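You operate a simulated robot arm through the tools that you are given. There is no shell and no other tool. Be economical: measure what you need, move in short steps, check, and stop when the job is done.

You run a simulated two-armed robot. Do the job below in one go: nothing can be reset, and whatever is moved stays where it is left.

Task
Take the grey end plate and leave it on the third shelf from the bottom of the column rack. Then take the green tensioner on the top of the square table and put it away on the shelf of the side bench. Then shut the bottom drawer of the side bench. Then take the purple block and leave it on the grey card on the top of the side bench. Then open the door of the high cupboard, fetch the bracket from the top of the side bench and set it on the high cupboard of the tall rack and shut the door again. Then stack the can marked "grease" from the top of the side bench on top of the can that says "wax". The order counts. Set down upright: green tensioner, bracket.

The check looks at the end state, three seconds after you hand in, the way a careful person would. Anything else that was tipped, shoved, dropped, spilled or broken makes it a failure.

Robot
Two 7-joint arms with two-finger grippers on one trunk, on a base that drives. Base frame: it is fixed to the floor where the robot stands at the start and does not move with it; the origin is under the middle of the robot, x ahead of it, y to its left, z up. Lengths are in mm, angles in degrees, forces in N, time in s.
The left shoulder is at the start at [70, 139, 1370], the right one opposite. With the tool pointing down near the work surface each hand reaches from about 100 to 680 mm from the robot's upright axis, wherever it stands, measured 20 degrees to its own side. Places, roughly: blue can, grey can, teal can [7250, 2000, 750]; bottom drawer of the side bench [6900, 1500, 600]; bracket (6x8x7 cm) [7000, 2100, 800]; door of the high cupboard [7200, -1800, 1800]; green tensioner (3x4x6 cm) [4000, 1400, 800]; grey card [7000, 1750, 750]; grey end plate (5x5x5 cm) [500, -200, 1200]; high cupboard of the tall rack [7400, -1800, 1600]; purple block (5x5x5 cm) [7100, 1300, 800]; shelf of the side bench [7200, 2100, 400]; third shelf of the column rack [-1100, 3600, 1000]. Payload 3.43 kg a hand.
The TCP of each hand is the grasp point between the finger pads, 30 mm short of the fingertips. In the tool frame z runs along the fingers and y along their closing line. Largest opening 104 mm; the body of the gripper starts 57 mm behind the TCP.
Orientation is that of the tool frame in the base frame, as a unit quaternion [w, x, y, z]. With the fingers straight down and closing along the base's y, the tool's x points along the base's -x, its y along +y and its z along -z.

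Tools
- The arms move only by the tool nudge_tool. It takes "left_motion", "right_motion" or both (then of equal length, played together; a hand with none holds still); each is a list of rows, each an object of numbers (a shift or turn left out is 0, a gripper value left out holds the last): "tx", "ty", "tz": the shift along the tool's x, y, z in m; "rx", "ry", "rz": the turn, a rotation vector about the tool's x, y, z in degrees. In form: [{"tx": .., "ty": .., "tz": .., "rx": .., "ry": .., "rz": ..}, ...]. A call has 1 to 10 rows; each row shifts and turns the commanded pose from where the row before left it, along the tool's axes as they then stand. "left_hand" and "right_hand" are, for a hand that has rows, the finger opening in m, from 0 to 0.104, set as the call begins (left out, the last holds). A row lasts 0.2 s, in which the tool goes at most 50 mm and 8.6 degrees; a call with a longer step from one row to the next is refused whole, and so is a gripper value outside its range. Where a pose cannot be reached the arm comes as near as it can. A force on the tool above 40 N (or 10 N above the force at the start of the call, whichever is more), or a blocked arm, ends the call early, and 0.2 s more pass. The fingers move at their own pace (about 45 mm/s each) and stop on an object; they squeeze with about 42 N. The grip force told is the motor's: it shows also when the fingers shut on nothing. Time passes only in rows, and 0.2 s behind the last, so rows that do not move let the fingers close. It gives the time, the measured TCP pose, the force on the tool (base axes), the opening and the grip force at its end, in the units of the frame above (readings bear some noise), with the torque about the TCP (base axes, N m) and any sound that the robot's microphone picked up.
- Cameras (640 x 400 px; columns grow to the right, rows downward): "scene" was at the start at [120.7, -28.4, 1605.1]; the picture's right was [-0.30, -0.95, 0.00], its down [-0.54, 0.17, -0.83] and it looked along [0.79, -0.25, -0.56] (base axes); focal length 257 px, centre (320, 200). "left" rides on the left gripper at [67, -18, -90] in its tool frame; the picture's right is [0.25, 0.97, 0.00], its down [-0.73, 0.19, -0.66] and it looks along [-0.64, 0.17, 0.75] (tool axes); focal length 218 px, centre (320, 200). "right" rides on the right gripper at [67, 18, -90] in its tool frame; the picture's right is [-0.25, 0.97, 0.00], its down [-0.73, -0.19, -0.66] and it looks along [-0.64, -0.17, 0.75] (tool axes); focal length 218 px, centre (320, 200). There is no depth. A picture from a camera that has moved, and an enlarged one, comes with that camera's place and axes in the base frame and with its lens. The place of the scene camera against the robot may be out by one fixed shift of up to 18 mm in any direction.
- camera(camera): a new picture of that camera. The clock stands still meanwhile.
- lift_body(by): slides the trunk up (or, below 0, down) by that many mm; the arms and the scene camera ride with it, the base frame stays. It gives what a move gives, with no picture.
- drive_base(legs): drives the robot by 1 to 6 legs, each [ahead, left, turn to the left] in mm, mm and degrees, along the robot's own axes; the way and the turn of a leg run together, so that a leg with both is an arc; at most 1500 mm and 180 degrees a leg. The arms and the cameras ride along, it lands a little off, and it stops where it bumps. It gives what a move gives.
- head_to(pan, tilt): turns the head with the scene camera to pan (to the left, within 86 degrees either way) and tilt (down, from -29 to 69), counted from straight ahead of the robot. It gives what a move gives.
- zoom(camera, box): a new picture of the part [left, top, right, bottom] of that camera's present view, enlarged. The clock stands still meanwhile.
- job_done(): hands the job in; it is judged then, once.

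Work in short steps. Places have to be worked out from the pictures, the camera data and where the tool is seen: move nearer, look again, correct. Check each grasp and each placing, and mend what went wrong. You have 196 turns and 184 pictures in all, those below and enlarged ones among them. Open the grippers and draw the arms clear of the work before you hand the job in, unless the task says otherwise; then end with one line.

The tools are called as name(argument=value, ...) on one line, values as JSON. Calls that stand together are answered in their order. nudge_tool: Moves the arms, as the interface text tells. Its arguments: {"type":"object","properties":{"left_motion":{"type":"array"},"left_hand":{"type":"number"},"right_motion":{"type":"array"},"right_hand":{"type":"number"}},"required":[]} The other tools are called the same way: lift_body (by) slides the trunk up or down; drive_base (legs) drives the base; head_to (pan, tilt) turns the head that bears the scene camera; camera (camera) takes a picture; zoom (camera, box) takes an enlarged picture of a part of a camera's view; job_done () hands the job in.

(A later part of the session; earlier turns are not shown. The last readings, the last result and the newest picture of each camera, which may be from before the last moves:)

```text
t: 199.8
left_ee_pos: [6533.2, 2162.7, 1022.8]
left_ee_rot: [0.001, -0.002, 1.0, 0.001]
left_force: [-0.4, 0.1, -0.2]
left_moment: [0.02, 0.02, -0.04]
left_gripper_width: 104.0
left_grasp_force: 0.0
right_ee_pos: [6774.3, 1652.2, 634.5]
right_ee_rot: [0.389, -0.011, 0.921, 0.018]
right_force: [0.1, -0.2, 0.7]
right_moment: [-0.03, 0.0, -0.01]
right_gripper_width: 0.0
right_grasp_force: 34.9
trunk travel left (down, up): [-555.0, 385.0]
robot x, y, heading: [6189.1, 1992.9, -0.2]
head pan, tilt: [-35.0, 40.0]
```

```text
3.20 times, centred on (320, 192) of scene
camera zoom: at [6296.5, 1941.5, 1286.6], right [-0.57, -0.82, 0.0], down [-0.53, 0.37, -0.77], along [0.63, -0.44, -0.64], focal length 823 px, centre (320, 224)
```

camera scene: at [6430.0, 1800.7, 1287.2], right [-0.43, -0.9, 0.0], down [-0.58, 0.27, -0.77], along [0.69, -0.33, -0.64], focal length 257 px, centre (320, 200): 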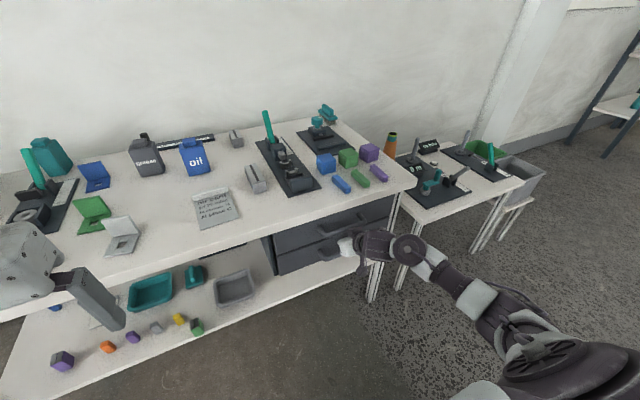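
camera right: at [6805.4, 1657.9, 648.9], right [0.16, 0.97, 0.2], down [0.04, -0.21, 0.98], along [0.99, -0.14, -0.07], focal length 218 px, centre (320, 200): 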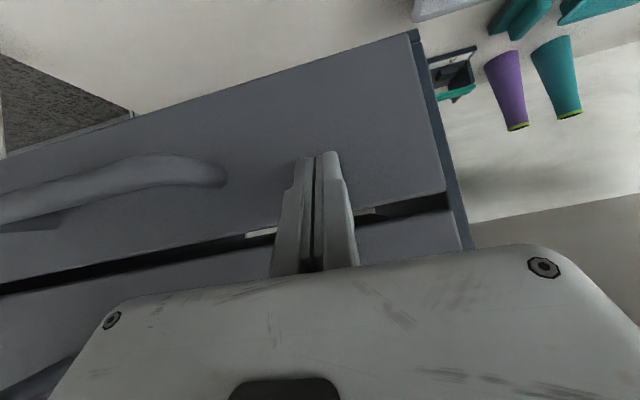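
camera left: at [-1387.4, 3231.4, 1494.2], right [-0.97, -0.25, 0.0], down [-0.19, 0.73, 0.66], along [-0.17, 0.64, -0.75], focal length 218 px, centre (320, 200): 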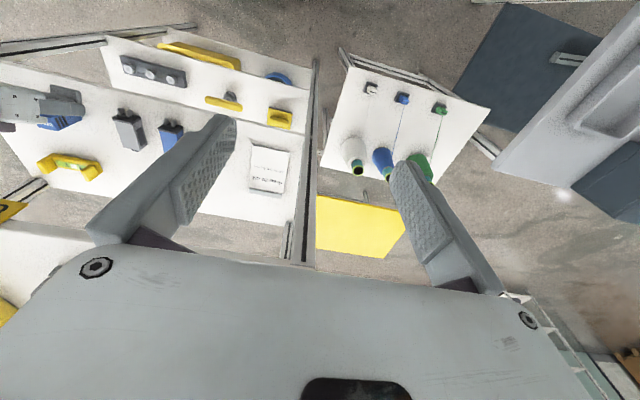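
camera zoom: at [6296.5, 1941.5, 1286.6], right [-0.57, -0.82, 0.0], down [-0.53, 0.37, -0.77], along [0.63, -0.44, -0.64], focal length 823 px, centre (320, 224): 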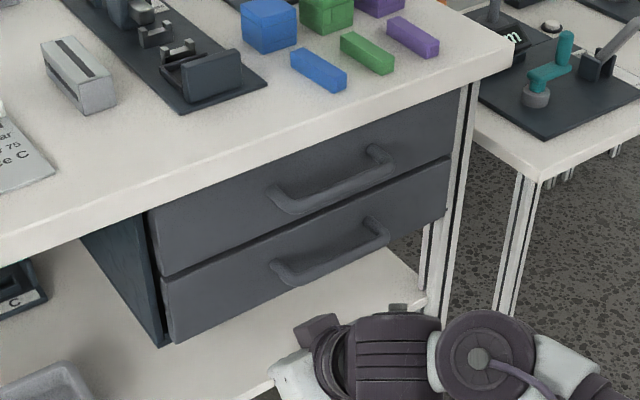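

The bottom drawer is now flush with the upper one. Next is the purple block: I raise the trunk, set the right tool vertical, open it, and move over towards the block.

lift_body(by=330)

nudge_tool(right_motion=[{"ry": 8}, {"ry": 8}, {"ry": 8}, {"ry": 8}, {"ry": 8}, {"ry": 5.8}, {}], right_hand=0.09)

drive_base(legs=[[150, -420, 0]])

head_to(pan=-15, tilt=40)

camera(camera="scene")

camera(camera="right")

```text
t: 203.1
left_ee_pos: [6534.9, 2163.0, 1352.5]
left_ee_rot: [0.001, -0.001, 1.0, 0.001]
left_force: [0.3, 0.3, -0.2]
left_moment: [-0.01, -0.02, 0.01]
left_gripper_width: 104.1
left_grasp_force: 0.1
right_ee_pos: [6774.3, 1651.0, 963.2]
right_ee_rot: [0.389, -0.011, 0.921, 0.018]
right_force: [-0.5, 0.1, 0.6]
right_moment: [-0.03, 0.02, -0.05]
right_gripper_width: 0.1
right_grasp_force: 34.8
trunk travel left (down, up): [-885.0, 55.0]
robot x, y, heading: [6192.1, 1993.2, -0.1]
head pan, tilt: [-35.0, 40.0]
```

```text
t: 204.7
left_ee_pos: [6533.9, 2162.7, 1353.3]
left_ee_rot: [0.0, -0.002, 1.0, 0.001]
left_force: [-0.4, 1.0, -0.6]
left_moment: [-0.03, -0.01, 0.01]
left_gripper_width: 104.0
left_grasp_force: 0.0
right_ee_pos: [6772.9, 1652.6, 964.4]
right_ee_rot: [0.0, -0.017, 1.0, 0.013]
right_force: [-0.6, 0.1, 0.1]
right_moment: [-0.01, 0.02, 0.01]
right_gripper_width: 89.9
right_grasp_force: 0.1
trunk travel left (down, up): [-885.0, 55.0]
robot x, y, heading: [6187.5, 1989.3, 0.1]
head pan, tilt: [-35.0, 40.0]
```

```text
t: 207.3
left_ee_pos: [6682.7, 1762.3, 1353.2]
left_ee_rot: [0.001, -0.003, 1.0, 0.001]
left_force: [0.5, 1.1, -0.4]
left_moment: [0.0, -0.05, -0.03]
left_gripper_width: 103.8
left_grasp_force: 0.0
right_ee_pos: [6923.5, 1251.5, 964.5]
right_ee_rot: [-0.001, -0.019, 1.0, 0.011]
right_force: [-0.3, -0.2, 0.2]
right_moment: [0.02, 0.03, -0.01]
right_gripper_width: 90.1
right_grasp_force: 0.1
trunk travel left (down, up): [-885.0, 55.0]
robot x, y, heading: [6340.6, 1584.2, 0.4]
head pan, tilt: [-35.0, 40.0]
```

```text
t: 208.1
left_ee_pos: [6683.1, 1760.6, 1353.0]
left_ee_rot: [0.0, -0.003, 1.0, 0.0]
left_force: [0.8, 0.5, -0.4]
left_moment: [0.01, 0.0, -0.03]
left_gripper_width: 104.1
left_grasp_force: 0.0
right_ee_pos: [6924.7, 1249.2, 963.6]
right_ee_rot: [0.0, -0.018, 1.0, 0.013]
right_force: [0.4, -0.4, -0.7]
right_moment: [-0.04, -0.03, -0.02]
right_gripper_width: 90.1
right_grasp_force: 0.1
trunk travel left (down, up): [-885.0, 55.0]
robot x, y, heading: [6337.4, 1586.4, 0.1]
head pan, tilt: [-15.0, 40.0]
```

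```text
101 pictures are left
camera scene: at [6458.8, 1563.2, 1616.6], right [-0.25, -0.97, 0.0], down [-0.62, 0.16, -0.77], along [0.74, -0.19, -0.64], focal length 257 px, centre (320, 200)
```

scene: 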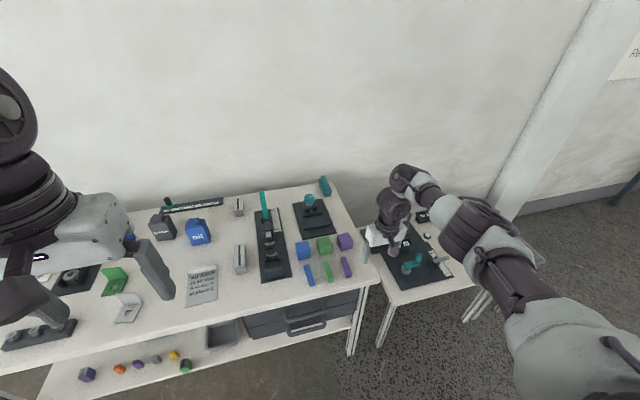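

```text
100 pictures are left
camera right: at [6857.4, 1261.8, 1053.3], right [0.22, 0.98, 0.02], down [0.74, -0.18, 0.65], along [0.64, -0.12, -0.76], focal length 218 px, centre (320, 200)
```

right: 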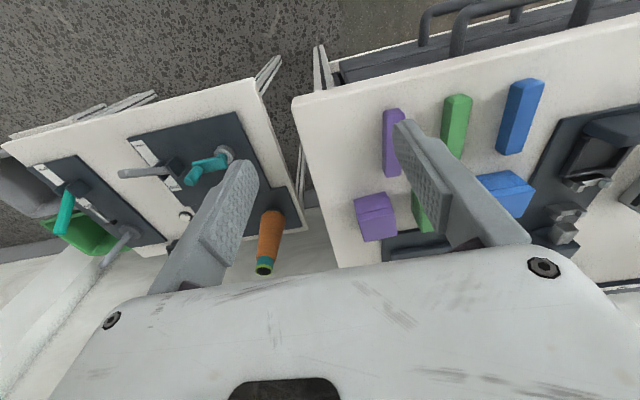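

The purple cube is at about [7095, 1297, 832], with the bench top at z≈806. I drive 110 ahead and 30 left and narrow the fingers, then look again.

drive_base(legs=[[110, 30, 0]])

nudge_tool(right_motion=[{"tx": -0.03, "ty": 0.01}, {"tx": -0.03, "ty": 0.008}, {}], right_hand=0.076)

camera(camera="right")

```text
t: 209.3
left_ee_pos: [6791.3, 1786.7, 1354.1]
left_ee_rot: [0.002, -0.001, 1.0, 0.001]
left_force: [-0.7, 0.0, 0.1]
left_moment: [-0.01, -0.03, 0.03]
left_gripper_width: 104.1
left_grasp_force: 0.0
right_ee_pos: [7031.0, 1274.5, 965.7]
right_ee_rot: [0.002, -0.016, 1.0, 0.013]
right_force: [-0.1, 0.2, 0.1]
right_moment: [0.0, -0.04, 0.01]
right_gripper_width: 90.0
right_grasp_force: 0.1
trunk travel left (down, up): [-885.0, 55.0]
robot x, y, heading: [6450.9, 1616.1, -0.1]
head pan, tilt: [-15.0, 40.0]
```

```text
t: 210.1
left_ee_pos: [6795.4, 1785.8, 1353.6]
left_ee_rot: [0.0, 0.0, 1.0, 0.002]
left_force: [0.2, 0.3, 0.5]
left_moment: [0.04, 0.01, 0.0]
left_gripper_width: 104.0
left_grasp_force: 0.1
right_ee_pos: [7091.8, 1294.2, 964.4]
right_ee_rot: [-0.001, -0.017, 1.0, 0.013]
right_force: [1.1, 0.7, 0.7]
right_moment: [0.03, 0.02, 0.01]
right_gripper_width: 76.0
right_grasp_force: 0.1
trunk travel left (down, up): [-885.0, 55.0]
robot x, y, heading: [6448.3, 1615.0, -0.0]
head pan, tilt: [-15.0, 40.0]
```

```text
99 pictures are left
camera right: at [7023.4, 1306.8, 1053.9], right [0.22, 0.97, 0.02], down [0.74, -0.18, 0.65], along [0.64, -0.13, -0.76], focal length 218 px, centre (320, 200)
```

right: 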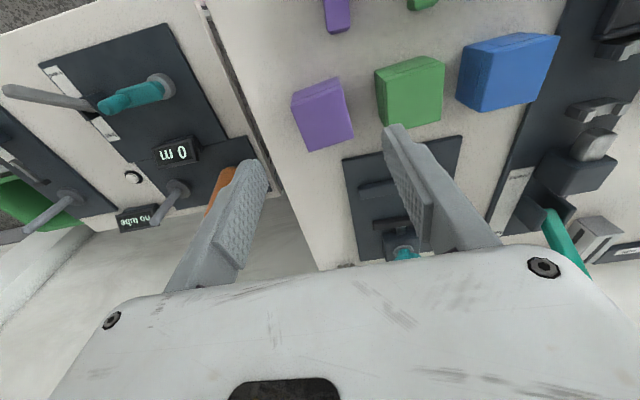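

The cube is lined up within about 8 mm. I adjust and descend to TCP z≈845.

nudge_tool(right_motion=[{"tx": -0.008, "ty": 0.003, "tz": 0.025}, {"tz": 0.03}, {"tz": 0.03}, {"tz": 0.02}, {"tz": 0.014}, {}])

camera(camera="right")

```text
t: 211.5
left_ee_pos: [6794.4, 1787.1, 1352.9]
left_ee_rot: [0.0, -0.001, 1.0, 0.001]
left_force: [0.0, 0.4, 0.2]
left_moment: [0.0, 0.01, -0.03]
left_gripper_width: 104.2
left_grasp_force: 0.0
right_ee_pos: [7076.7, 1306.8, 857.7]
right_ee_rot: [0.0, -0.016, 1.0, 0.012]
right_force: [0.3, -0.2, 0.8]
right_moment: [-0.01, -0.02, -0.03]
right_gripper_width: 76.0
right_grasp_force: 0.0
right hand out of reach, approached as far as the arm can: row 3, 4, 5
trunk travel left (down, up): [-885.0, 55.0]
robot x, y, heading: [6452.4, 1616.0, -0.1]
head pan, tilt: [-15.0, 40.0]
```

```text
98 pictures are left
camera right: at [7009.2, 1319.1, 947.4], right [0.22, 0.97, 0.02], down [0.74, -0.18, 0.65], along [0.64, -0.13, -0.76], focal length 218 px, centre (320, 200)
```

right: 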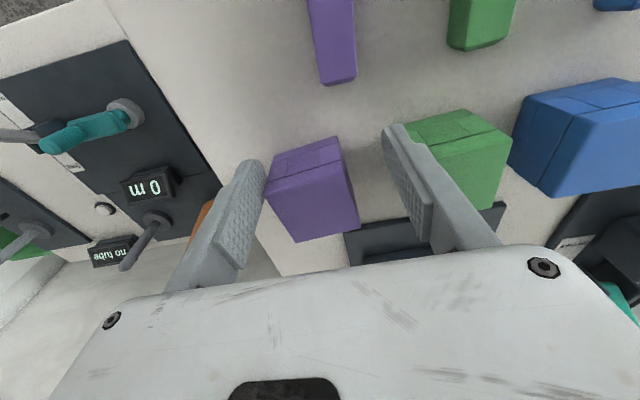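

The arm ran out of downward reach and drifted back in x. I raise the hand, lower the trunk by 120, and realign.

nudge_tool(right_motion=[{"tz": -0.045}, {"tz": -0.045}, {"tz": -0.045}, {"tx": -0.015, "ty": -0.004, "tz": -0.02}, {"tx": -0.01, "ty": -0.004}, {}])

lift_body(by=-120)

camera(camera="right")

```text
t: 212.9
left_ee_pos: [6795.7, 1788.1, 1352.1]
left_ee_rot: [0.001, -0.001, 1.0, 0.001]
left_force: [-0.4, -0.4, 0.0]
left_moment: [-0.05, -0.02, -0.01]
left_gripper_width: 103.7
left_grasp_force: 0.0
right_ee_pos: [7101.9, 1293.6, 1009.4]
right_ee_rot: [0.0, -0.015, 1.0, 0.013]
right_force: [-0.3, -0.6, -0.1]
right_moment: [0.0, -0.02, -0.01]
right_gripper_width: 75.6
right_grasp_force: 0.2
trunk travel left (down, up): [-885.0, 55.0]
robot x, y, heading: [6452.4, 1615.9, -0.2]
head pan, tilt: [-15.0, 40.0]
```

```text
t: 214.4
left_ee_pos: [6794.7, 1787.7, 1233.8]
left_ee_rot: [0.001, 0.0, 1.0, 0.002]
left_force: [-0.8, 0.1, -0.4]
left_moment: [0.01, -0.04, -0.01]
left_gripper_width: 104.0
left_grasp_force: 0.1
right_ee_pos: [7101.4, 1293.6, 892.0]
right_ee_rot: [0.0, -0.016, 1.0, 0.013]
right_force: [-0.5, 0.6, -0.5]
right_moment: [-0.01, 0.01, -0.01]
right_gripper_width: 76.1
right_grasp_force: 0.1
trunk travel left (down, up): [-765.0, 175.0]
robot x, y, heading: [6450.8, 1616.5, 0.3]
head pan, tilt: [-15.0, 40.0]
```

```text
97 pictures are left
camera right: at [7034.9, 1306.5, 980.4], right [0.22, 0.97, 0.02], down [0.74, -0.18, 0.65], along [0.64, -0.13, -0.76], focal length 218 px, centre (320, 200)
```

right: 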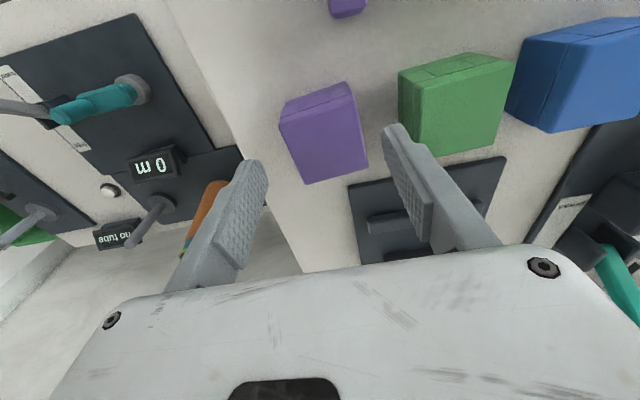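

It's now well reachable and lined up. I descend to z≈846 and close.

nudge_tool(right_motion=[{"tx": 0.005, "ty": 0.005, "tz": 0.01}, {"tz": 0.02}, {"tz": 0.016}, {}])

nudge_tool(right_motion=[{}, {}, {}, {}], right_hand=0.03)

lift_body(by=100)

camera(camera="right")

```text
t: 215.4
left_ee_pos: [6795.5, 1786.9, 1234.1]
left_ee_rot: [0.002, -0.001, 1.0, 0.001]
left_force: [1.0, -0.7, -0.3]
left_moment: [-0.01, 0.01, 0.01]
left_gripper_width: 104.0
left_grasp_force: 0.0
right_ee_pos: [7098.4, 1300.0, 844.1]
right_ee_rot: [-0.001, -0.016, 1.0, 0.012]
right_force: [-0.2, -0.7, 0.4]
right_moment: [0.0, 0.0, 0.04]
right_gripper_width: 76.1
right_grasp_force: 0.0
trunk travel left (down, up): [-765.0, 175.0]
robot x, y, heading: [6451.5, 1614.9, -0.2]
head pan, tilt: [-15.0, 40.0]
```

```text
t: 216.4
left_ee_pos: [6796.1, 1786.4, 1233.8]
left_ee_rot: [0.0, -0.001, 1.0, 0.001]
left_force: [-0.3, -0.1, 0.2]
left_moment: [0.02, -0.06, 0.0]
left_gripper_width: 104.1
left_grasp_force: 0.0
right_ee_pos: [7097.5, 1299.5, 845.0]
right_ee_rot: [-0.001, -0.016, 1.0, 0.012]
right_force: [0.0, 0.1, -0.1]
right_moment: [0.0, -0.02, 0.01]
right_gripper_width: 49.4
right_grasp_force: 41.9
trunk travel left (down, up): [-765.0, 175.0]
robot x, y, heading: [6456.1, 1616.0, -0.1]
head pan, tilt: [-15.0, 40.0]
```

```text
t: 217.8
left_ee_pos: [6795.5, 1788.2, 1333.7]
left_ee_rot: [-0.001, 0.0, 1.0, 0.0]
left_force: [-0.7, 0.3, -0.1]
left_moment: [-0.01, -0.02, 0.01]
left_gripper_width: 104.0
left_grasp_force: 0.0
right_ee_pos: [7097.5, 1300.7, 944.4]
right_ee_rot: [0.001, -0.017, 1.0, 0.012]
right_force: [0.0, 0.6, -2.0]
right_moment: [0.02, 0.01, -0.02]
right_gripper_width: 49.3
right_grasp_force: 41.7
trunk travel left (down, up): [-865.0, 75.0]
robot x, y, heading: [6451.0, 1618.0, 0.1]
head pan, tilt: [-15.0, 40.0]
```

```text
96 pictures are left
camera right: at [7030.8, 1312.9, 1034.1], right [0.22, 0.97, 0.02], down [0.74, -0.18, 0.65], along [0.64, -0.13, -0.76], focal length 218 px, centre (320, 200)
```

right: 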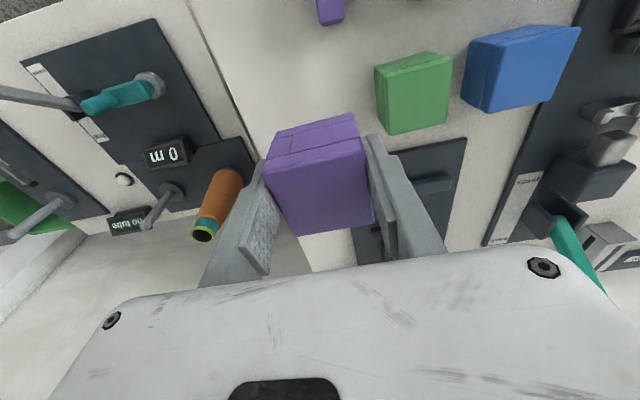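

The cube is held. I back off, strafe left about 537 mm clear of the bench items, then look at the card.

drive_base(legs=[[-220, 0, 0], [0, 537, 0]])

camera(camera="right")

camera(camera="scene")

```text
t: 222.1
left_ee_pos: [6580.2, 2314.1, 1334.0]
left_ee_rot: [0.0, 0.002, 1.0, 0.002]
left_force: [0.0, -0.3, -0.5]
left_moment: [0.03, 0.01, 0.0]
left_gripper_width: 104.0
left_grasp_force: 0.0
right_ee_pos: [6879.5, 1825.2, 944.1]
right_ee_rot: [0.0, -0.013, 1.0, 0.013]
right_force: [0.5, -0.1, -1.2]
right_moment: [0.04, 0.03, 0.0]
right_gripper_width: 49.4
right_grasp_force: 42.4
trunk travel left (down, up): [-865.0, 75.0]
robot x, y, heading: [6236.2, 2145.8, -0.2]
head pan, tilt: [-15.0, 40.0]
```

```text
95 pictures are left
camera right: at [6813.0, 1838.6, 1033.9], right [0.23, 0.97, 0.02], down [0.73, -0.19, 0.65], along [0.64, -0.13, -0.76], focal length 218 px, centre (320, 200)
```

right: 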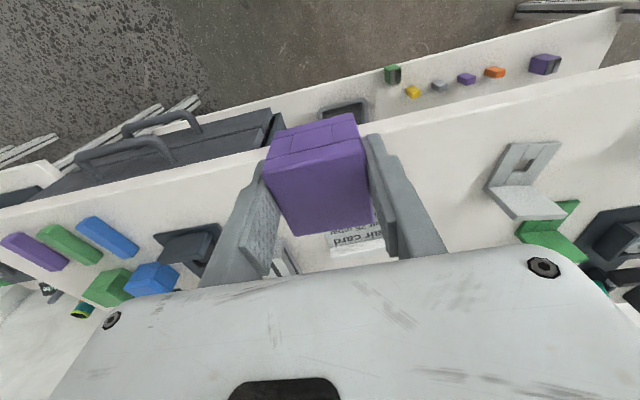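

```text
94 pictures are left
camera scene: at [6353.0, 2119.8, 1596.6], right [-0.26, -0.96, 0.0], down [-0.62, 0.17, -0.77], along [0.74, -0.2, -0.64], focal length 257 px, centre (320, 200)
```

scene: 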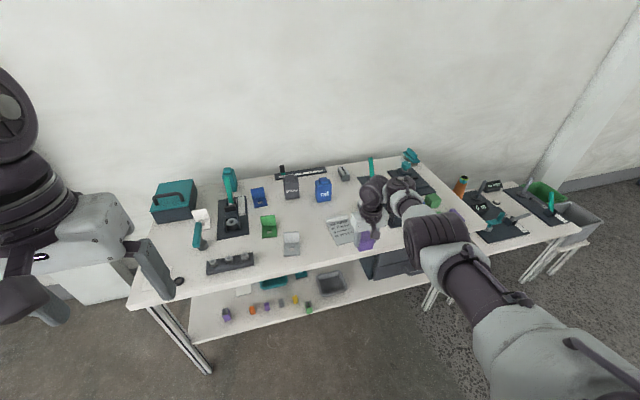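

The card's centre is consistently at about (7048, 1836). I drive in to that spot, lower the trunk most of the way and check.

drive_base(legs=[[168, 11, 0]])

lift_body(by=-70)

camera(camera="right")

zoom(camera="scene", box=[260, 200, 420, 300])

```text
t: 223.6
left_ee_pos: [6742.0, 2325.0, 1333.5]
left_ee_rot: [0.001, 0.003, 1.0, 0.001]
left_force: [-0.8, -0.7, 0.3]
left_moment: [0.01, -0.04, 0.02]
left_gripper_width: 104.0
left_grasp_force: 0.1
right_ee_pos: [7042.4, 1835.4, 945.6]
right_ee_rot: [0.001, -0.013, 1.0, 0.012]
right_force: [-0.3, 0.1, -0.7]
right_moment: [0.02, -0.02, -0.03]
right_gripper_width: 49.4
right_grasp_force: 42.5
trunk travel left (down, up): [-865.0, 75.0]
robot x, y, heading: [6398.4, 2156.1, -0.4]
head pan, tilt: [-15.0, 40.0]
```

```text
t: 224.7
left_ee_pos: [6744.9, 2325.1, 1264.0]
left_ee_rot: [0.001, 0.003, 1.0, 0.001]
left_force: [-0.1, -0.4, 0.1]
left_moment: [0.0, 0.02, 0.01]
left_gripper_width: 103.8
left_grasp_force: 0.1
right_ee_pos: [7045.4, 1836.6, 875.8]
right_ee_rot: [0.0, -0.014, 1.0, 0.012]
right_force: [0.0, 0.0, -0.9]
right_moment: [0.01, 0.01, -0.04]
right_gripper_width: 49.5
right_grasp_force: 41.9
trunk travel left (down, up): [-795.0, 145.0]
robot x, y, heading: [6401.0, 2154.5, -0.2]
head pan, tilt: [-15.0, 40.0]
```

```text
93 pictures are left
camera right: at [6977.7, 1849.7, 964.6], right [0.23, 0.97, 0.02], down [0.73, -0.19, 0.65], along [0.64, -0.13, -0.76], focal length 218 px, centre (320, 200)
```

right: 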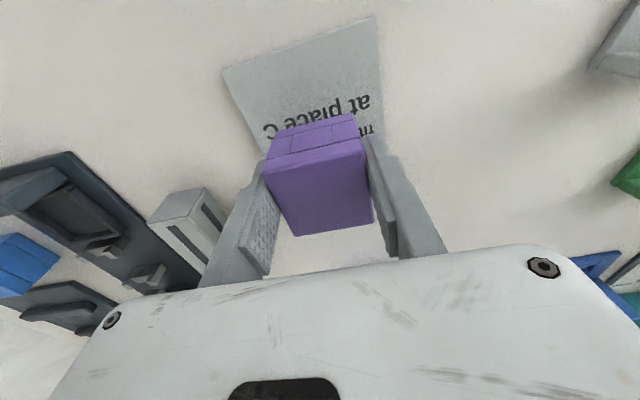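

```text
4.00 times, centred on (340, 250) of scene
camera zoom: at [6517.6, 2131.9, 1526.7], right [-0.26, -0.96, 0.0], down [-0.62, 0.17, -0.77], along [0.74, -0.2, -0.64], focal length 1029 px, centre (240, 0)
```

zoom: 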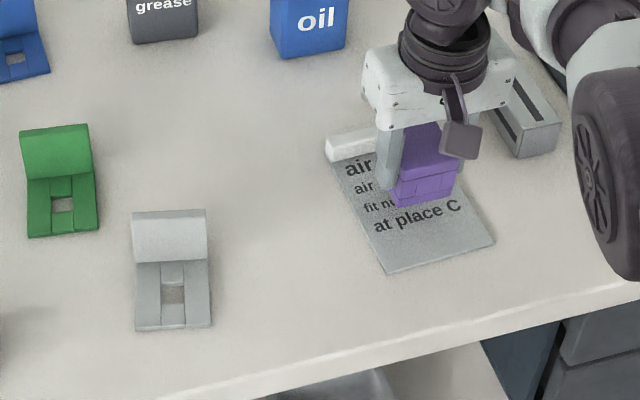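

The card spans y 1788–1884 from x≈6990 back, so the cube is centred over it. I lower onto it.

lift_body(by=-26)

lift_body(by=-3)

```text
t: 225.4
left_ee_pos: [6745.2, 2325.0, 1236.2]
left_ee_rot: [0.001, 0.003, 1.0, 0.001]
left_force: [0.3, 0.2, 0.9]
left_moment: [0.01, -0.01, 0.03]
left_gripper_width: 103.8
left_grasp_force: 0.0
right_ee_pos: [7043.9, 1836.2, 848.8]
right_ee_rot: [0.001, -0.013, 1.0, 0.012]
right_force: [-0.3, 0.9, -2.1]
right_moment: [0.01, -0.02, -0.02]
right_gripper_width: 49.2
right_grasp_force: 41.8
trunk travel left (down, up): [-769.0, 171.0]
robot x, y, heading: [6398.5, 2156.7, -0.6]
head pan, tilt: [-15.0, 40.0]
```

```text
t: 225.9
left_ee_pos: [6745.3, 2325.9, 1235.2]
left_ee_rot: [0.001, 0.003, 1.0, 0.001]
left_force: [0.2, 0.4, -0.1]
left_moment: [0.01, -0.05, 0.01]
left_gripper_width: 103.8
left_grasp_force: 0.0
right_ee_pos: [7045.1, 1836.3, 848.6]
right_ee_rot: [0.002, -0.012, 1.0, 0.011]
right_force: [0.3, -1.5, 12.5]
right_moment: [-0.37, -0.01, 0.02]
right_gripper_width: 49.4
right_grasp_force: 42.0
trunk travel left (down, up): [-766.0, 174.0]
robot x, y, heading: [6397.8, 2156.5, -0.2]
head pan, tilt: [-15.0, 40.0]
```

It's down on the card (12 N). I release, raise the trunk, and check.

nudge_tool(right_motion=[{}, {}, {}], right_hand=0.08)

lift_body(by=120)

drive_base(legs=[[-150, 0, 0.3]])

camera(camera="right")

zoom(camera="scene", box=[160, 150, 400, 300])

```text
t: 226.7
left_ee_pos: [6745.0, 2325.8, 1233.7]
left_ee_rot: [0.001, 0.003, 1.0, 0.001]
left_force: [0.4, 0.1, 0.0]
left_moment: [-0.02, -0.01, -0.01]
left_gripper_width: 103.9
left_grasp_force: 0.1
right_ee_pos: [7044.1, 1836.8, 846.2]
right_ee_rot: [0.0, -0.013, 1.0, 0.012]
right_force: [0.2, -0.3, -0.1]
right_moment: [0.02, 0.0, 0.03]
right_gripper_width: 80.0
right_grasp_force: 0.0
trunk travel left (down, up): [-766.0, 174.0]
robot x, y, heading: [6400.6, 2157.6, -0.4]
head pan, tilt: [-15.0, 40.0]
```

```text
t: 228.2
left_ee_pos: [6745.3, 2325.1, 1353.4]
left_ee_rot: [0.0, 0.003, 1.0, 0.001]
left_force: [0.3, -0.4, -0.1]
left_moment: [-0.01, -0.01, 0.0]
left_gripper_width: 103.7
left_grasp_force: 0.0
right_ee_pos: [7045.2, 1836.8, 966.2]
right_ee_rot: [-0.001, -0.014, 1.0, 0.012]
right_force: [0.1, -0.2, -0.2]
right_moment: [-0.04, 0.01, -0.02]
right_gripper_width: 79.9
right_grasp_force: 0.0
trunk travel left (down, up): [-886.0, 54.0]
robot x, y, heading: [6400.4, 2157.1, -0.2]
head pan, tilt: [-15.0, 40.0]
```

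```text
t: 229.6
left_ee_pos: [6597.6, 2328.2, 1352.5]
left_ee_rot: [0.0, -0.001, 1.0, 0.001]
left_force: [0.9, 0.2, -0.2]
left_moment: [0.0, 0.03, 0.01]
left_gripper_width: 104.2
left_grasp_force: 0.1
right_ee_pos: [6898.9, 1839.9, 963.0]
right_ee_rot: [-0.002, -0.016, 1.0, 0.012]
right_force: [-0.8, -0.6, -0.5]
right_moment: [0.04, 0.04, -0.02]
right_gripper_width: 80.4
right_grasp_force: 0.0
trunk travel left (down, up): [-886.0, 54.0]
robot x, y, heading: [6251.8, 2154.3, 0.1]
head pan, tilt: [-15.0, 40.0]
```

```text
91 pictures are left
camera right: at [6832.4, 1853.9, 1053.7], right [0.22, 0.97, 0.02], down [0.74, -0.18, 0.65], along [0.64, -0.13, -0.76], focal length 218 px, centre (320, 200)
```

right: 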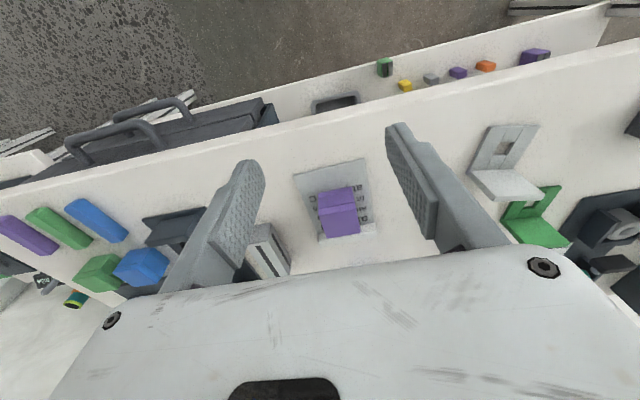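

```text
2.67 times, centred on (280, 225) of scene
camera zoom: at [6372.1, 2133.2, 1617.2], right [-0.26, -0.97, 0.0], down [-0.62, 0.17, -0.76], along [0.74, -0.2, -0.65], focal length 686 px, centre (427, 133)
```

zoom: 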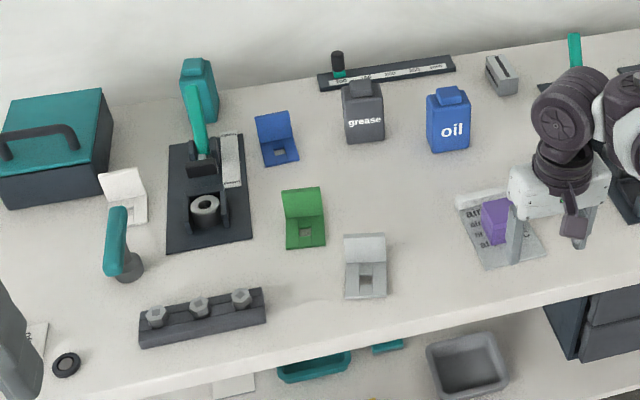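

The purple block sits squarely on the card. Now the high cupboard: I back off and drive along to the tall rack at y≈-1800 and look.

drive_base(legs=[[-450, 0, 0], [0, -1450, 0], [0, -1450, 0]])

head_to(pan=-30, tilt=5)

camera(camera="scene")

```text
t: 245.7
left_ee_pos: [6144.9, -532.5, 1353.7]
left_ee_rot: [0.001, -0.006, 1.0, 0.001]
left_force: [0.2, 0.5, -0.4]
left_moment: [0.0, 0.02, 0.01]
left_gripper_width: 104.0
left_grasp_force: 0.1
right_ee_pos: [6453.8, -1018.3, 965.9]
right_ee_rot: [0.0, -0.021, 1.0, 0.011]
right_force: [0.8, -0.3, -0.2]
right_moment: [0.02, -0.05, -0.01]
right_gripper_width: 80.1
right_grasp_force: 0.1
trunk travel left (down, up): [-886.0, 54.0]
robot x, y, heading: [5800.4, -709.6, 0.6]
head pan, tilt: [-15.0, 40.0]
```

```text
t: 246.8
left_ee_pos: [6145.9, -532.5, 1354.1]
left_ee_rot: [0.001, -0.006, 1.0, 0.0]
left_force: [-0.9, -1.2, 0.2]
left_moment: [0.02, 0.01, 0.02]
left_gripper_width: 103.8
left_grasp_force: 0.1
right_ee_pos: [6453.5, -1017.9, 965.2]
right_ee_rot: [0.0, -0.022, 1.0, 0.012]
right_force: [0.6, 0.8, 0.2]
right_moment: [0.03, -0.03, -0.01]
right_gripper_width: 80.2
right_grasp_force: 0.1
trunk travel left (down, up): [-886.0, 54.0]
robot x, y, heading: [5803.9, -706.0, 0.8]
head pan, tilt: [-30.0, 5.0]
```

```text
89 pictures are left
camera scene: at [5919.4, -754.5, 1673.3], right [-0.49, -0.87, 0.0], down [-0.08, 0.04, -1.0], along [0.87, -0.49, -0.09], focal length 257 px, centre (320, 200)
```

scene: 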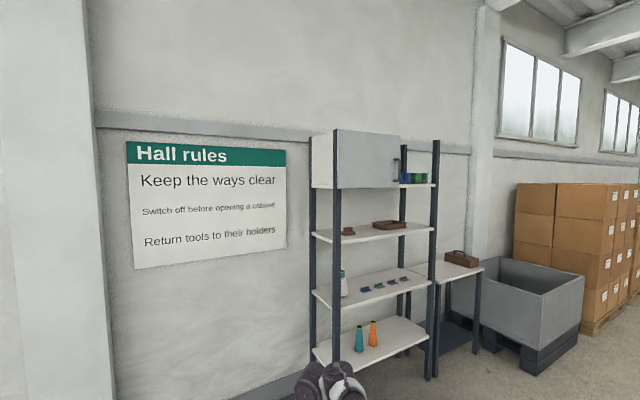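

The cupboard is on the rack's top level: a grey box with a vertical handle on its right edge, so it is hinged on the left. I zoom in.

zoom(camera="scene", box=[290, 110, 460, 216])

```text
3.76 times, centred on (375, 163) of scene
camera zoom: at [5919.4, -754.5, 1673.3], right [-0.49, -0.87, 0.0], down [-0.08, 0.04, -1.0], along [0.87, -0.49, -0.09], focal length 969 px, centre (113, 339)
```

zoom: 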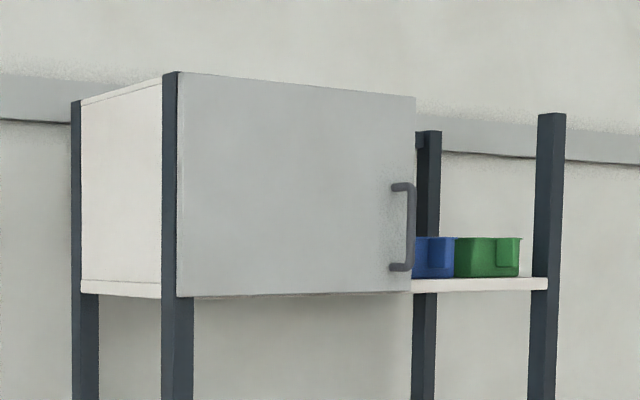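

The door plane is at about x=7200, hinge near y=-1590, with the handle near y≈-2080, z≈1640–1795. I'll use the left arm, standing to the right of the handle so the door can swing clear. First I tuck the right arm back and drive over.

nudge_tool(right_motion=[{"tx": 0.045}, {"tx": 0.045}, {"tx": 0.045}, {"tx": 0.045}, {}])

drive_base(legs=[[225, -785, 0], [225, -785, -0.8]])

head_to(pan=10, tilt=-5)

camera(camera="scene")

```text
t: 247.9
left_ee_pos: [6147.6, -531.6, 1352.9]
left_ee_rot: [0.001, -0.005, 1.0, 0.001]
left_force: [0.6, 0.7, 0.8]
left_moment: [-0.03, 0.03, 0.01]
left_gripper_width: 104.0
left_grasp_force: 0.1
right_ee_pos: [6288.6, -1023.4, 961.9]
right_ee_rot: [-0.001, -0.021, 1.0, 0.012]
right_force: [0.6, -0.8, -0.7]
right_moment: [-0.04, 0.01, -0.02]
right_gripper_width: 79.7
right_grasp_force: 0.1
right hand out of reach, approached as far as the arm can: row 4
trunk travel left (down, up): [-886.0, 54.0]
robot x, y, heading: [5801.2, -706.5, 0.5]
head pan, tilt: [-30.0, 5.0]
```

```text
t: 256.3
left_ee_pos: [6614.0, -2116.1, 1353.9]
left_ee_rot: [0.002, 0.008, 1.0, 0.0]
left_force: [-0.2, -0.1, -0.4]
left_moment: [-0.02, 0.0, 0.02]
left_gripper_width: 104.1
left_grasp_force: 0.1
right_ee_pos: [6740.3, -2610.3, 963.2]
right_ee_rot: [0.001, -0.008, 1.0, 0.012]
right_force: [0.4, 0.4, -0.1]
right_moment: [-0.03, 0.02, -0.04]
right_gripper_width: 80.0
right_grasp_force: 0.0
trunk travel left (down, up): [-886.0, 54.0]
robot x, y, heading: [6264.9, -2279.9, -0.7]
head pan, tilt: [-30.0, 5.0]
```

```text
t: 257.4
left_ee_pos: [6614.8, -2116.2, 1353.1]
left_ee_rot: [0.001, 0.008, 1.0, 0.001]
left_force: [0.2, 0.0, -0.4]
left_moment: [-0.01, 0.03, 0.02]
left_gripper_width: 103.8
left_grasp_force: 0.0
right_ee_pos: [6740.1, -2610.6, 962.5]
right_ee_rot: [0.0, -0.008, 1.0, 0.011]
right_force: [0.7, -0.2, -0.7]
right_moment: [0.04, 0.01, 0.04]
right_gripper_width: 79.8
right_grasp_force: 0.0
trunk travel left (down, up): [-886.0, 54.0]
robot x, y, heading: [6266.8, -2283.1, -1.0]
head pan, tilt: [10.0, -5.0]
```

```text
87 pictures are left
camera scene: at [6388.9, -2270.5, 1689.1], right [0.16, -0.99, 0.0], down [0.09, 0.01, -1.0], along [0.98, 0.16, 0.09], focal length 257 px, centre (320, 200)
```

scene: 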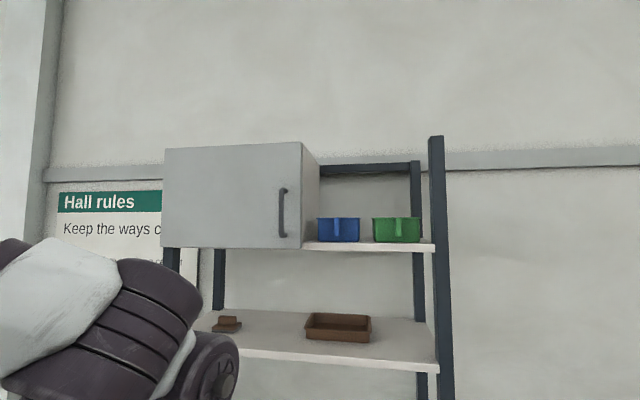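

The handle's bar is at about [7146, -2032, 1718] and the door plane at x≈7190. I raise the trunk and swing the left tool to horizontal while moving it forward and up.

lift_body(by=50)

nudge_tool(left_motion=[{"tz": -0.028, "tx": -0.023, "ry": -8.5}, {"tz": -0.0243, "tx": -0.0269, "ry": -8.5}, {"tz": -0.0201, "tx": -0.0302, "ry": -8.5}, {"tz": -0.0154, "tx": -0.0328, "ry": -8.5}, {"tz": -0.0103, "tx": -0.0348, "ry": -8.5}, {"tz": -0.0051, "tx": -0.0359, "ry": -8.5}, {"tx": -0.0363, "ry": -8.5}, {"tz": 0.0056, "tx": -0.0358, "ry": -8.5}, {"tz": 0.0108, "tx": -0.0346, "ry": -8.5}, {"tz": 0.0159, "tx": -0.0326, "ry": -8.5}])

```text
t: 258.3
left_ee_pos: [6614.1, -2117.1, 1404.2]
left_ee_rot: [0.0, 0.008, 1.0, 0.001]
left_force: [0.1, 1.0, -0.2]
left_moment: [-0.01, -0.01, 0.02]
left_gripper_width: 104.1
left_grasp_force: 0.1
right_ee_pos: [6741.8, -2611.7, 1012.2]
right_ee_rot: [-0.001, -0.007, 1.0, 0.012]
right_force: [0.1, -0.1, -0.5]
right_moment: [-0.01, 0.01, -0.01]
right_gripper_width: 79.7
right_grasp_force: 0.1
trunk travel left (down, up): [-936.0, 4.0]
robot x, y, heading: [6268.7, -2282.8, -1.2]
head pan, tilt: [10.0, -5.0]
```

```text
t: 260.5
left_ee_pos: [6859.3, -2136.1, 1585.8]
left_ee_rot: [0.677, 0.004, 0.736, -0.003]
left_force: [0.3, -0.8, -0.4]
left_moment: [0.01, -0.03, 0.03]
left_gripper_width: 104.1
left_grasp_force: 0.1
left hand out of reach, approached as far as the arm can: row 1, 2, 3, 4, 5, 6, 8, 9, 10
right_ee_pos: [6741.7, -2611.8, 1011.8]
right_ee_rot: [0.0, -0.006, 1.0, 0.011]
right_force: [1.1, 0.7, 0.4]
right_moment: [0.01, 0.01, -0.01]
right_gripper_width: 79.8
right_grasp_force: 0.1
trunk travel left (down, up): [-936.0, 4.0]
robot x, y, heading: [6269.2, -2285.0, -0.8]
head pan, tilt: [10.0, -5.0]
```

The tool is nearly horizontal at z 1586. I raise it to handle height and shift left towards the handle line.

nudge_tool(left_motion=[{"tx": -0.035, "ty": 0.02, "ry": -5}, {"tx": -0.035, "ty": 0.02}, {"tx": -0.035, "ty": 0.02}, {"tx": -0.03, "ty": 0.02}, {}])

camera(camera="left")

camera(camera="scene")

```text
t: 261.7
left_ee_pos: [6828.8, -2138.5, 1643.2]
left_ee_rot: [0.708, 0.002, 0.706, -0.004]
left_force: [0.4, -0.4, 0.3]
left_moment: [0.0, 0.03, -0.02]
left_gripper_width: 103.8
left_grasp_force: 0.0
left hand out of reach, approached as far as the arm can: row 1, 2, 3, 4
right_ee_pos: [6740.1, -2611.1, 1012.8]
right_ee_rot: [-0.001, -0.007, 1.0, 0.012]
right_force: [0.9, -0.4, 0.8]
right_moment: [0.03, -0.03, 0.0]
right_gripper_width: 79.9
right_grasp_force: 0.0
trunk travel left (down, up): [-936.0, 4.0]
robot x, y, heading: [6266.2, -2283.6, -1.0]
head pan, tilt: [10.0, -5.0]
```

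```text
86 pictures are left
camera left: at [6739.3, -2155.3, 1578.4], right [0.01, 0.97, -0.26], down [-0.66, 0.2, 0.73], along [0.75, 0.16, 0.64], focal length 218 px, centre (320, 200)
```

left: 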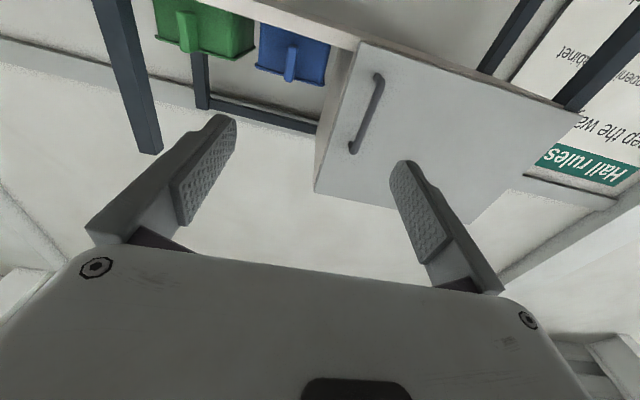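

```text
85 pictures are left
camera scene: at [6388.5, -2271.2, 1739.1], right [0.16, -0.99, 0.0], down [0.09, 0.01, -1.0], along [0.98, 0.16, 0.09], focal length 257 px, centre (320, 200)
```

scene: 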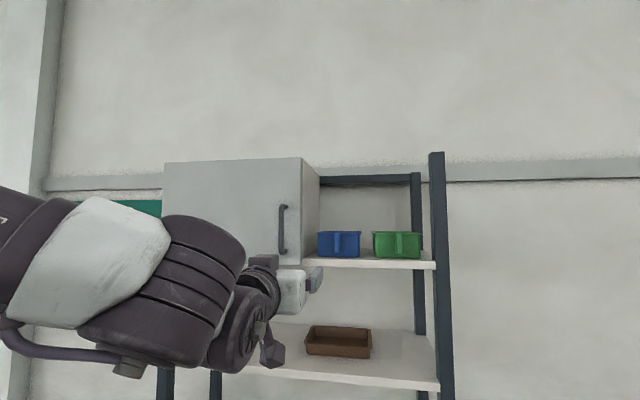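

It's short in height and lateral travel here, likely because the arm is folded. I extend forward and then try up and left again.

nudge_tool(left_motion=[{"tz": 0.045}, {"tz": 0.045}, {"tz": 0.045}, {"tx": -0.03, "tz": 0.02}, {"tx": -0.03, "tz": 0.02}, {"ty": 0.03}, {"ty": 0.03}, {}])

```text
t: 263.5
left_ee_pos: [6899.7, -2189.7, 1636.4]
left_ee_rot: [0.708, 0.004, 0.706, -0.004]
left_force: [-0.8, 0.1, -0.1]
left_moment: [0.02, -0.02, 0.02]
left_gripper_width: 104.2
left_grasp_force: 0.0
left hand out of reach, approached as far as the arm can: row 1, 2, 3, 4, 5, 6, 7
right_ee_pos: [6739.3, -2612.1, 1011.8]
right_ee_rot: [0.0, -0.007, 1.0, 0.013]
right_force: [0.6, 0.3, -0.2]
right_moment: [0.0, -0.01, -0.02]
right_gripper_width: 80.1
right_grasp_force: 0.2
trunk travel left (down, up): [-936.0, 4.0]
robot x, y, heading: [6264.7, -2284.0, -0.7]
head pan, tilt: [10.0, -5.0]
```

A wrist limit seems to pull it inward, so pointing the tool more to the right relative to the robot may free it. I yaw the tool 25° right, then compensate with the base heading.

nudge_tool(left_motion=[{"rx": 8.5}, {"rx": 8.5}, {"rx": 8.5}, {"tx": -0.03, "ty": 0.02}, {"tx": -0.03, "ty": 0.02}, {"tx": -0.02, "ty": 0.02}, {}])

```text
t: 265.1
left_ee_pos: [6796.9, -2312.3, 1586.1]
left_ee_rot: [0.69, 0.147, 0.691, -0.154]
left_force: [0.5, -0.6, -0.2]
left_moment: [-0.02, -0.02, 0.01]
left_gripper_width: 103.9
left_grasp_force: 0.0
left hand out of reach, approached as far as the arm can: row 1, 2, 3, 4, 5, 6
right_ee_pos: [6741.7, -2612.1, 1013.5]
right_ee_rot: [0.0, -0.007, 1.0, 0.011]
right_force: [-1.1, 0.2, 0.1]
right_moment: [-0.01, 0.0, -0.01]
right_gripper_width: 79.7
right_grasp_force: 0.0
trunk travel left (down, up): [-936.0, 4.0]
robot x, y, heading: [6268.1, -2283.0, -1.1]
head pan, tilt: [10.0, -5.0]
```

That was the wrong way: it went further inward. I yaw the other way, to 25° left.

nudge_tool(left_motion=[{"rx": -8.5, "ty": 0.01}, {"rx": -8.5, "ty": 0.02}, {"rx": -8.5, "ty": 0.03}, {"rx": -8.5, "ty": 0.03}, {"rx": -8.5, "ty": 0.03}, {"rx": -8.5, "ty": 0.03}, {"tx": -0.04}, {"tx": -0.04}, {"tx": -0.04}, {}])

```text
t: 267.3
left_ee_pos: [6800.2, -2164.2, 1709.8]
left_ee_rot: [0.691, -0.151, 0.691, 0.151]
left_force: [0.6, 0.1, 0.8]
left_moment: [0.04, 0.04, -0.01]
left_gripper_width: 103.9
left_grasp_force: 0.2
right_ee_pos: [6741.7, -2611.7, 1011.4]
right_ee_rot: [0.0, -0.007, 1.0, 0.011]
right_force: [0.3, 1.2, -0.7]
right_moment: [0.0, -0.02, 0.0]
right_gripper_width: 80.1
right_grasp_force: 0.0
trunk travel left (down, up): [-936.0, 4.0]
robot x, y, heading: [6267.0, -2280.9, -0.6]
head pan, tilt: [10.0, -5.0]
```

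Now it reaches z=1710 freely with the tool pointing 25° left. That works for grasping the vertical bar. I narrow the opening to 45 mm and drive to a pre-grasp position.

drive_base(legs=[[235, 95, 0.6]])

nudge_tool(left_motion=[{}, {}, {}], left_hand=0.045)

camera(camera="left")

camera(camera="scene")

```text
t: 269.1
left_ee_pos: [7035.3, -2072.1, 1710.6]
left_ee_rot: [0.693, -0.151, 0.688, 0.153]
left_force: [-0.6, -0.2, 0.4]
left_moment: [0.0, 0.01, 0.0]
left_gripper_width: 103.9
left_grasp_force: 0.0
right_ee_pos: [6978.9, -2520.4, 1013.0]
right_ee_rot: [0.001, -0.006, 1.0, 0.012]
right_force: [-0.2, 0.8, 0.4]
right_moment: [0.01, 0.01, -0.01]
right_gripper_width: 80.1
right_grasp_force: 0.0
trunk travel left (down, up): [-936.0, 4.0]
robot x, y, heading: [6507.2, -2189.0, -0.7]
head pan, tilt: [10.0, -5.0]
```

```text
t: 269.9
left_ee_pos: [7041.2, -2070.0, 1709.7]
left_ee_rot: [0.691, -0.151, 0.69, 0.152]
left_force: [0.0, -1.1, -0.7]
left_moment: [-0.02, -0.01, -0.03]
left_gripper_width: 45.3
left_grasp_force: 0.1
right_ee_pos: [6981.3, -2519.0, 1011.0]
right_ee_rot: [-0.001, -0.007, 1.0, 0.011]
right_force: [-0.8, 0.0, -0.6]
right_moment: [-0.02, 0.01, 0.02]
right_gripper_width: 80.1
right_grasp_force: 0.1
trunk travel left (down, up): [-936.0, 4.0]
robot x, y, heading: [6504.0, -2190.4, -1.1]
head pan, tilt: [10.0, -5.0]
```

```text
84 pictures are left
camera left: at [6966.8, -2124.6, 1643.7], right [-0.4, 0.88, -0.25], down [-0.68, -0.1, 0.73], along [0.62, 0.46, 0.64], focal length 218 px, centre (320, 200)
```

left: 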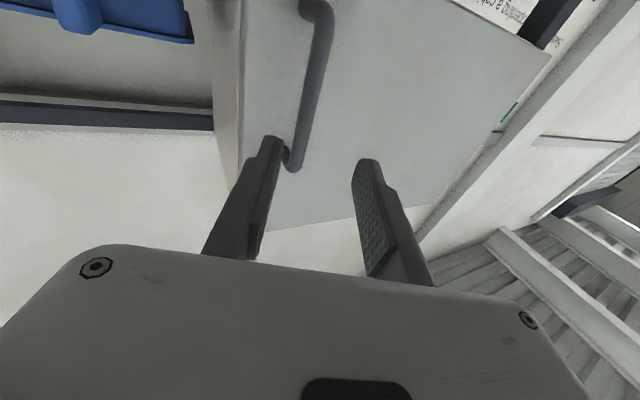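

```text
83 pictures are left
camera scene: at [6629.6, -2178.0, 1739.0], right [0.16, -0.99, 0.0], down [0.09, 0.01, -1.0], along [0.98, 0.16, 0.09], focal length 257 px, centre (320, 200)
```

scene: 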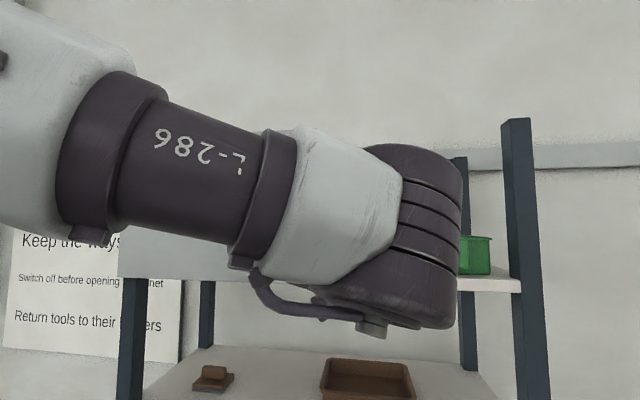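

The bar is at about (7146, -2040). I shift 15 mm right and then advance 98 mm along the tool.

nudge_tool(left_motion=[{"ty": -0.015}, {"tz": 0.025}, {"tz": 0.025}, {"tz": 0.025}, {"tz": 0.015}, {}])

camera(camera="left")

```text
t: 271.4
left_ee_pos: [7131.0, -2047.7, 1711.1]
left_ee_rot: [0.691, -0.151, 0.69, 0.152]
left_force: [0.2, -0.1, -0.2]
left_moment: [0.03, 0.0, 0.0]
left_gripper_width: 45.1
left_grasp_force: 0.0
right_ee_pos: [6981.0, -2519.7, 1011.8]
right_ee_rot: [0.0, -0.008, 1.0, 0.011]
right_force: [0.1, 0.3, -0.3]
right_moment: [-0.03, 0.0, -0.04]
right_gripper_width: 80.0
right_grasp_force: 0.0
trunk travel left (down, up): [-936.0, 4.0]
robot x, y, heading: [6504.7, -2188.0, -0.9]
head pan, tilt: [10.0, -5.0]
```

```text
82 pictures are left
camera left: at [7057.2, -2102.2, 1644.7], right [-0.4, 0.88, -0.25], down [-0.68, -0.1, 0.73], along [0.61, 0.46, 0.64], focal length 218 px, centre (320, 200)
```

left: 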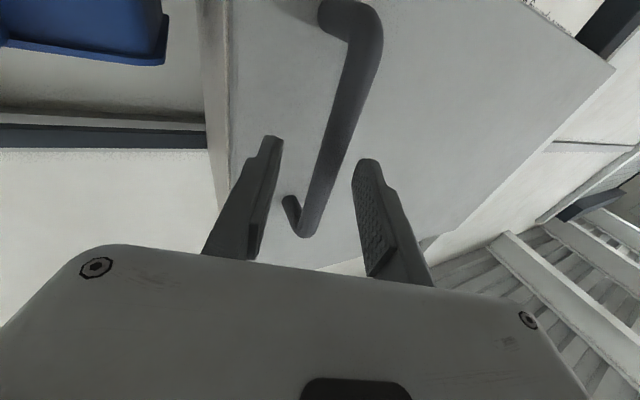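

The bar is between the fingers. I advance 6 mm and close.

nudge_tool(left_motion=[{"tz": 0.006}, {}])

nudge_tool(left_motion=[{}, {}, {}, {}], left_hand=0.0)

camera(camera="left")

```text
t: 271.9
left_ee_pos: [7136.1, -2044.6, 1709.7]
left_ee_rot: [0.692, -0.15, 0.69, 0.151]
left_force: [-0.3, -0.4, 0.1]
left_moment: [-0.01, 0.01, 0.01]
left_gripper_width: 45.1
left_grasp_force: 0.1
right_ee_pos: [6980.8, -2520.0, 1012.2]
right_ee_rot: [0.0, -0.007, 1.0, 0.011]
right_force: [0.3, -0.8, -0.2]
right_moment: [0.01, 0.02, 0.02]
right_gripper_width: 80.2
right_grasp_force: 0.1
trunk travel left (down, up): [-936.0, 4.0]
robot x, y, heading: [6501.7, -2189.8, -1.0]
head pan, tilt: [10.0, -5.0]
```

```text
t: 272.9
left_ee_pos: [7134.8, -2040.8, 1711.1]
left_ee_rot: [0.691, -0.152, 0.691, 0.152]
left_force: [1.2, 9.1, 3.0]
left_moment: [0.28, 0.18, 0.31]
left_gripper_width: 15.8
left_grasp_force: 44.5
right_ee_pos: [6981.0, -2514.0, 1013.5]
right_ee_rot: [0.0, -0.008, 1.0, 0.011]
right_force: [0.1, 0.4, 0.2]
right_moment: [0.01, 0.04, 0.01]
right_gripper_width: 80.1
right_grasp_force: 0.0
trunk travel left (down, up): [-936.0, 4.0]
robot x, y, heading: [6504.6, -2190.3, -0.7]
head pan, tilt: [10.0, -5.0]
```

```text
81 pictures are left
camera left: at [7061.7, -2094.2, 1644.9], right [-0.41, 0.88, -0.25], down [-0.68, -0.1, 0.73], along [0.61, 0.47, 0.64], focal length 218 px, centre (320, 200)
```

left: 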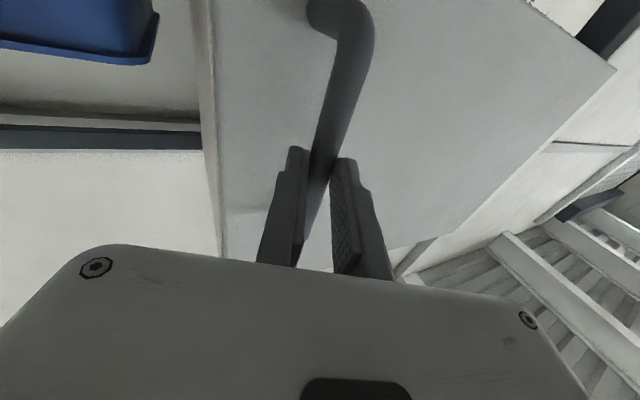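

The bar is gripped (15.8 mm). I pull by driving back along the door's arc, a small step first.

drive_base(legs=[[-55, 9, 0]])

camera(camera="left")

```text
t: 273.9
left_ee_pos: [7088.3, -2034.5, 1710.5]
left_ee_rot: [0.692, -0.152, 0.689, 0.152]
left_force: [3.7, 10.9, 10.8]
left_moment: [0.93, -0.99, 0.09]
left_gripper_width: 15.7
left_grasp_force: 45.1
right_ee_pos: [6930.3, -2508.8, 1010.8]
right_ee_rot: [-0.002, -0.006, 1.0, 0.012]
right_force: [1.5, -0.8, -1.0]
right_moment: [0.01, 0.03, 0.02]
right_gripper_width: 80.1
right_grasp_force: 0.1
trunk travel left (down, up): [-936.0, 4.0]
robot x, y, heading: [6447.6, -2173.8, -1.0]
head pan, tilt: [10.0, -5.0]
```

```text
80 pictures are left
camera left: at [7015.6, -2087.9, 1644.1], right [-0.4, 0.88, -0.25], down [-0.68, -0.1, 0.73], along [0.61, 0.47, 0.64], focal length 218 px, centre (320, 200)
```

left: 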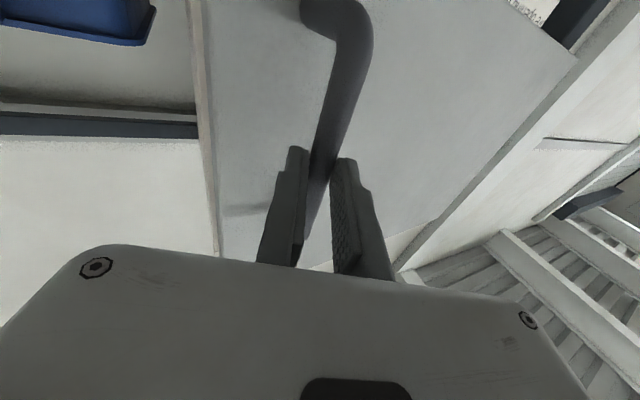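

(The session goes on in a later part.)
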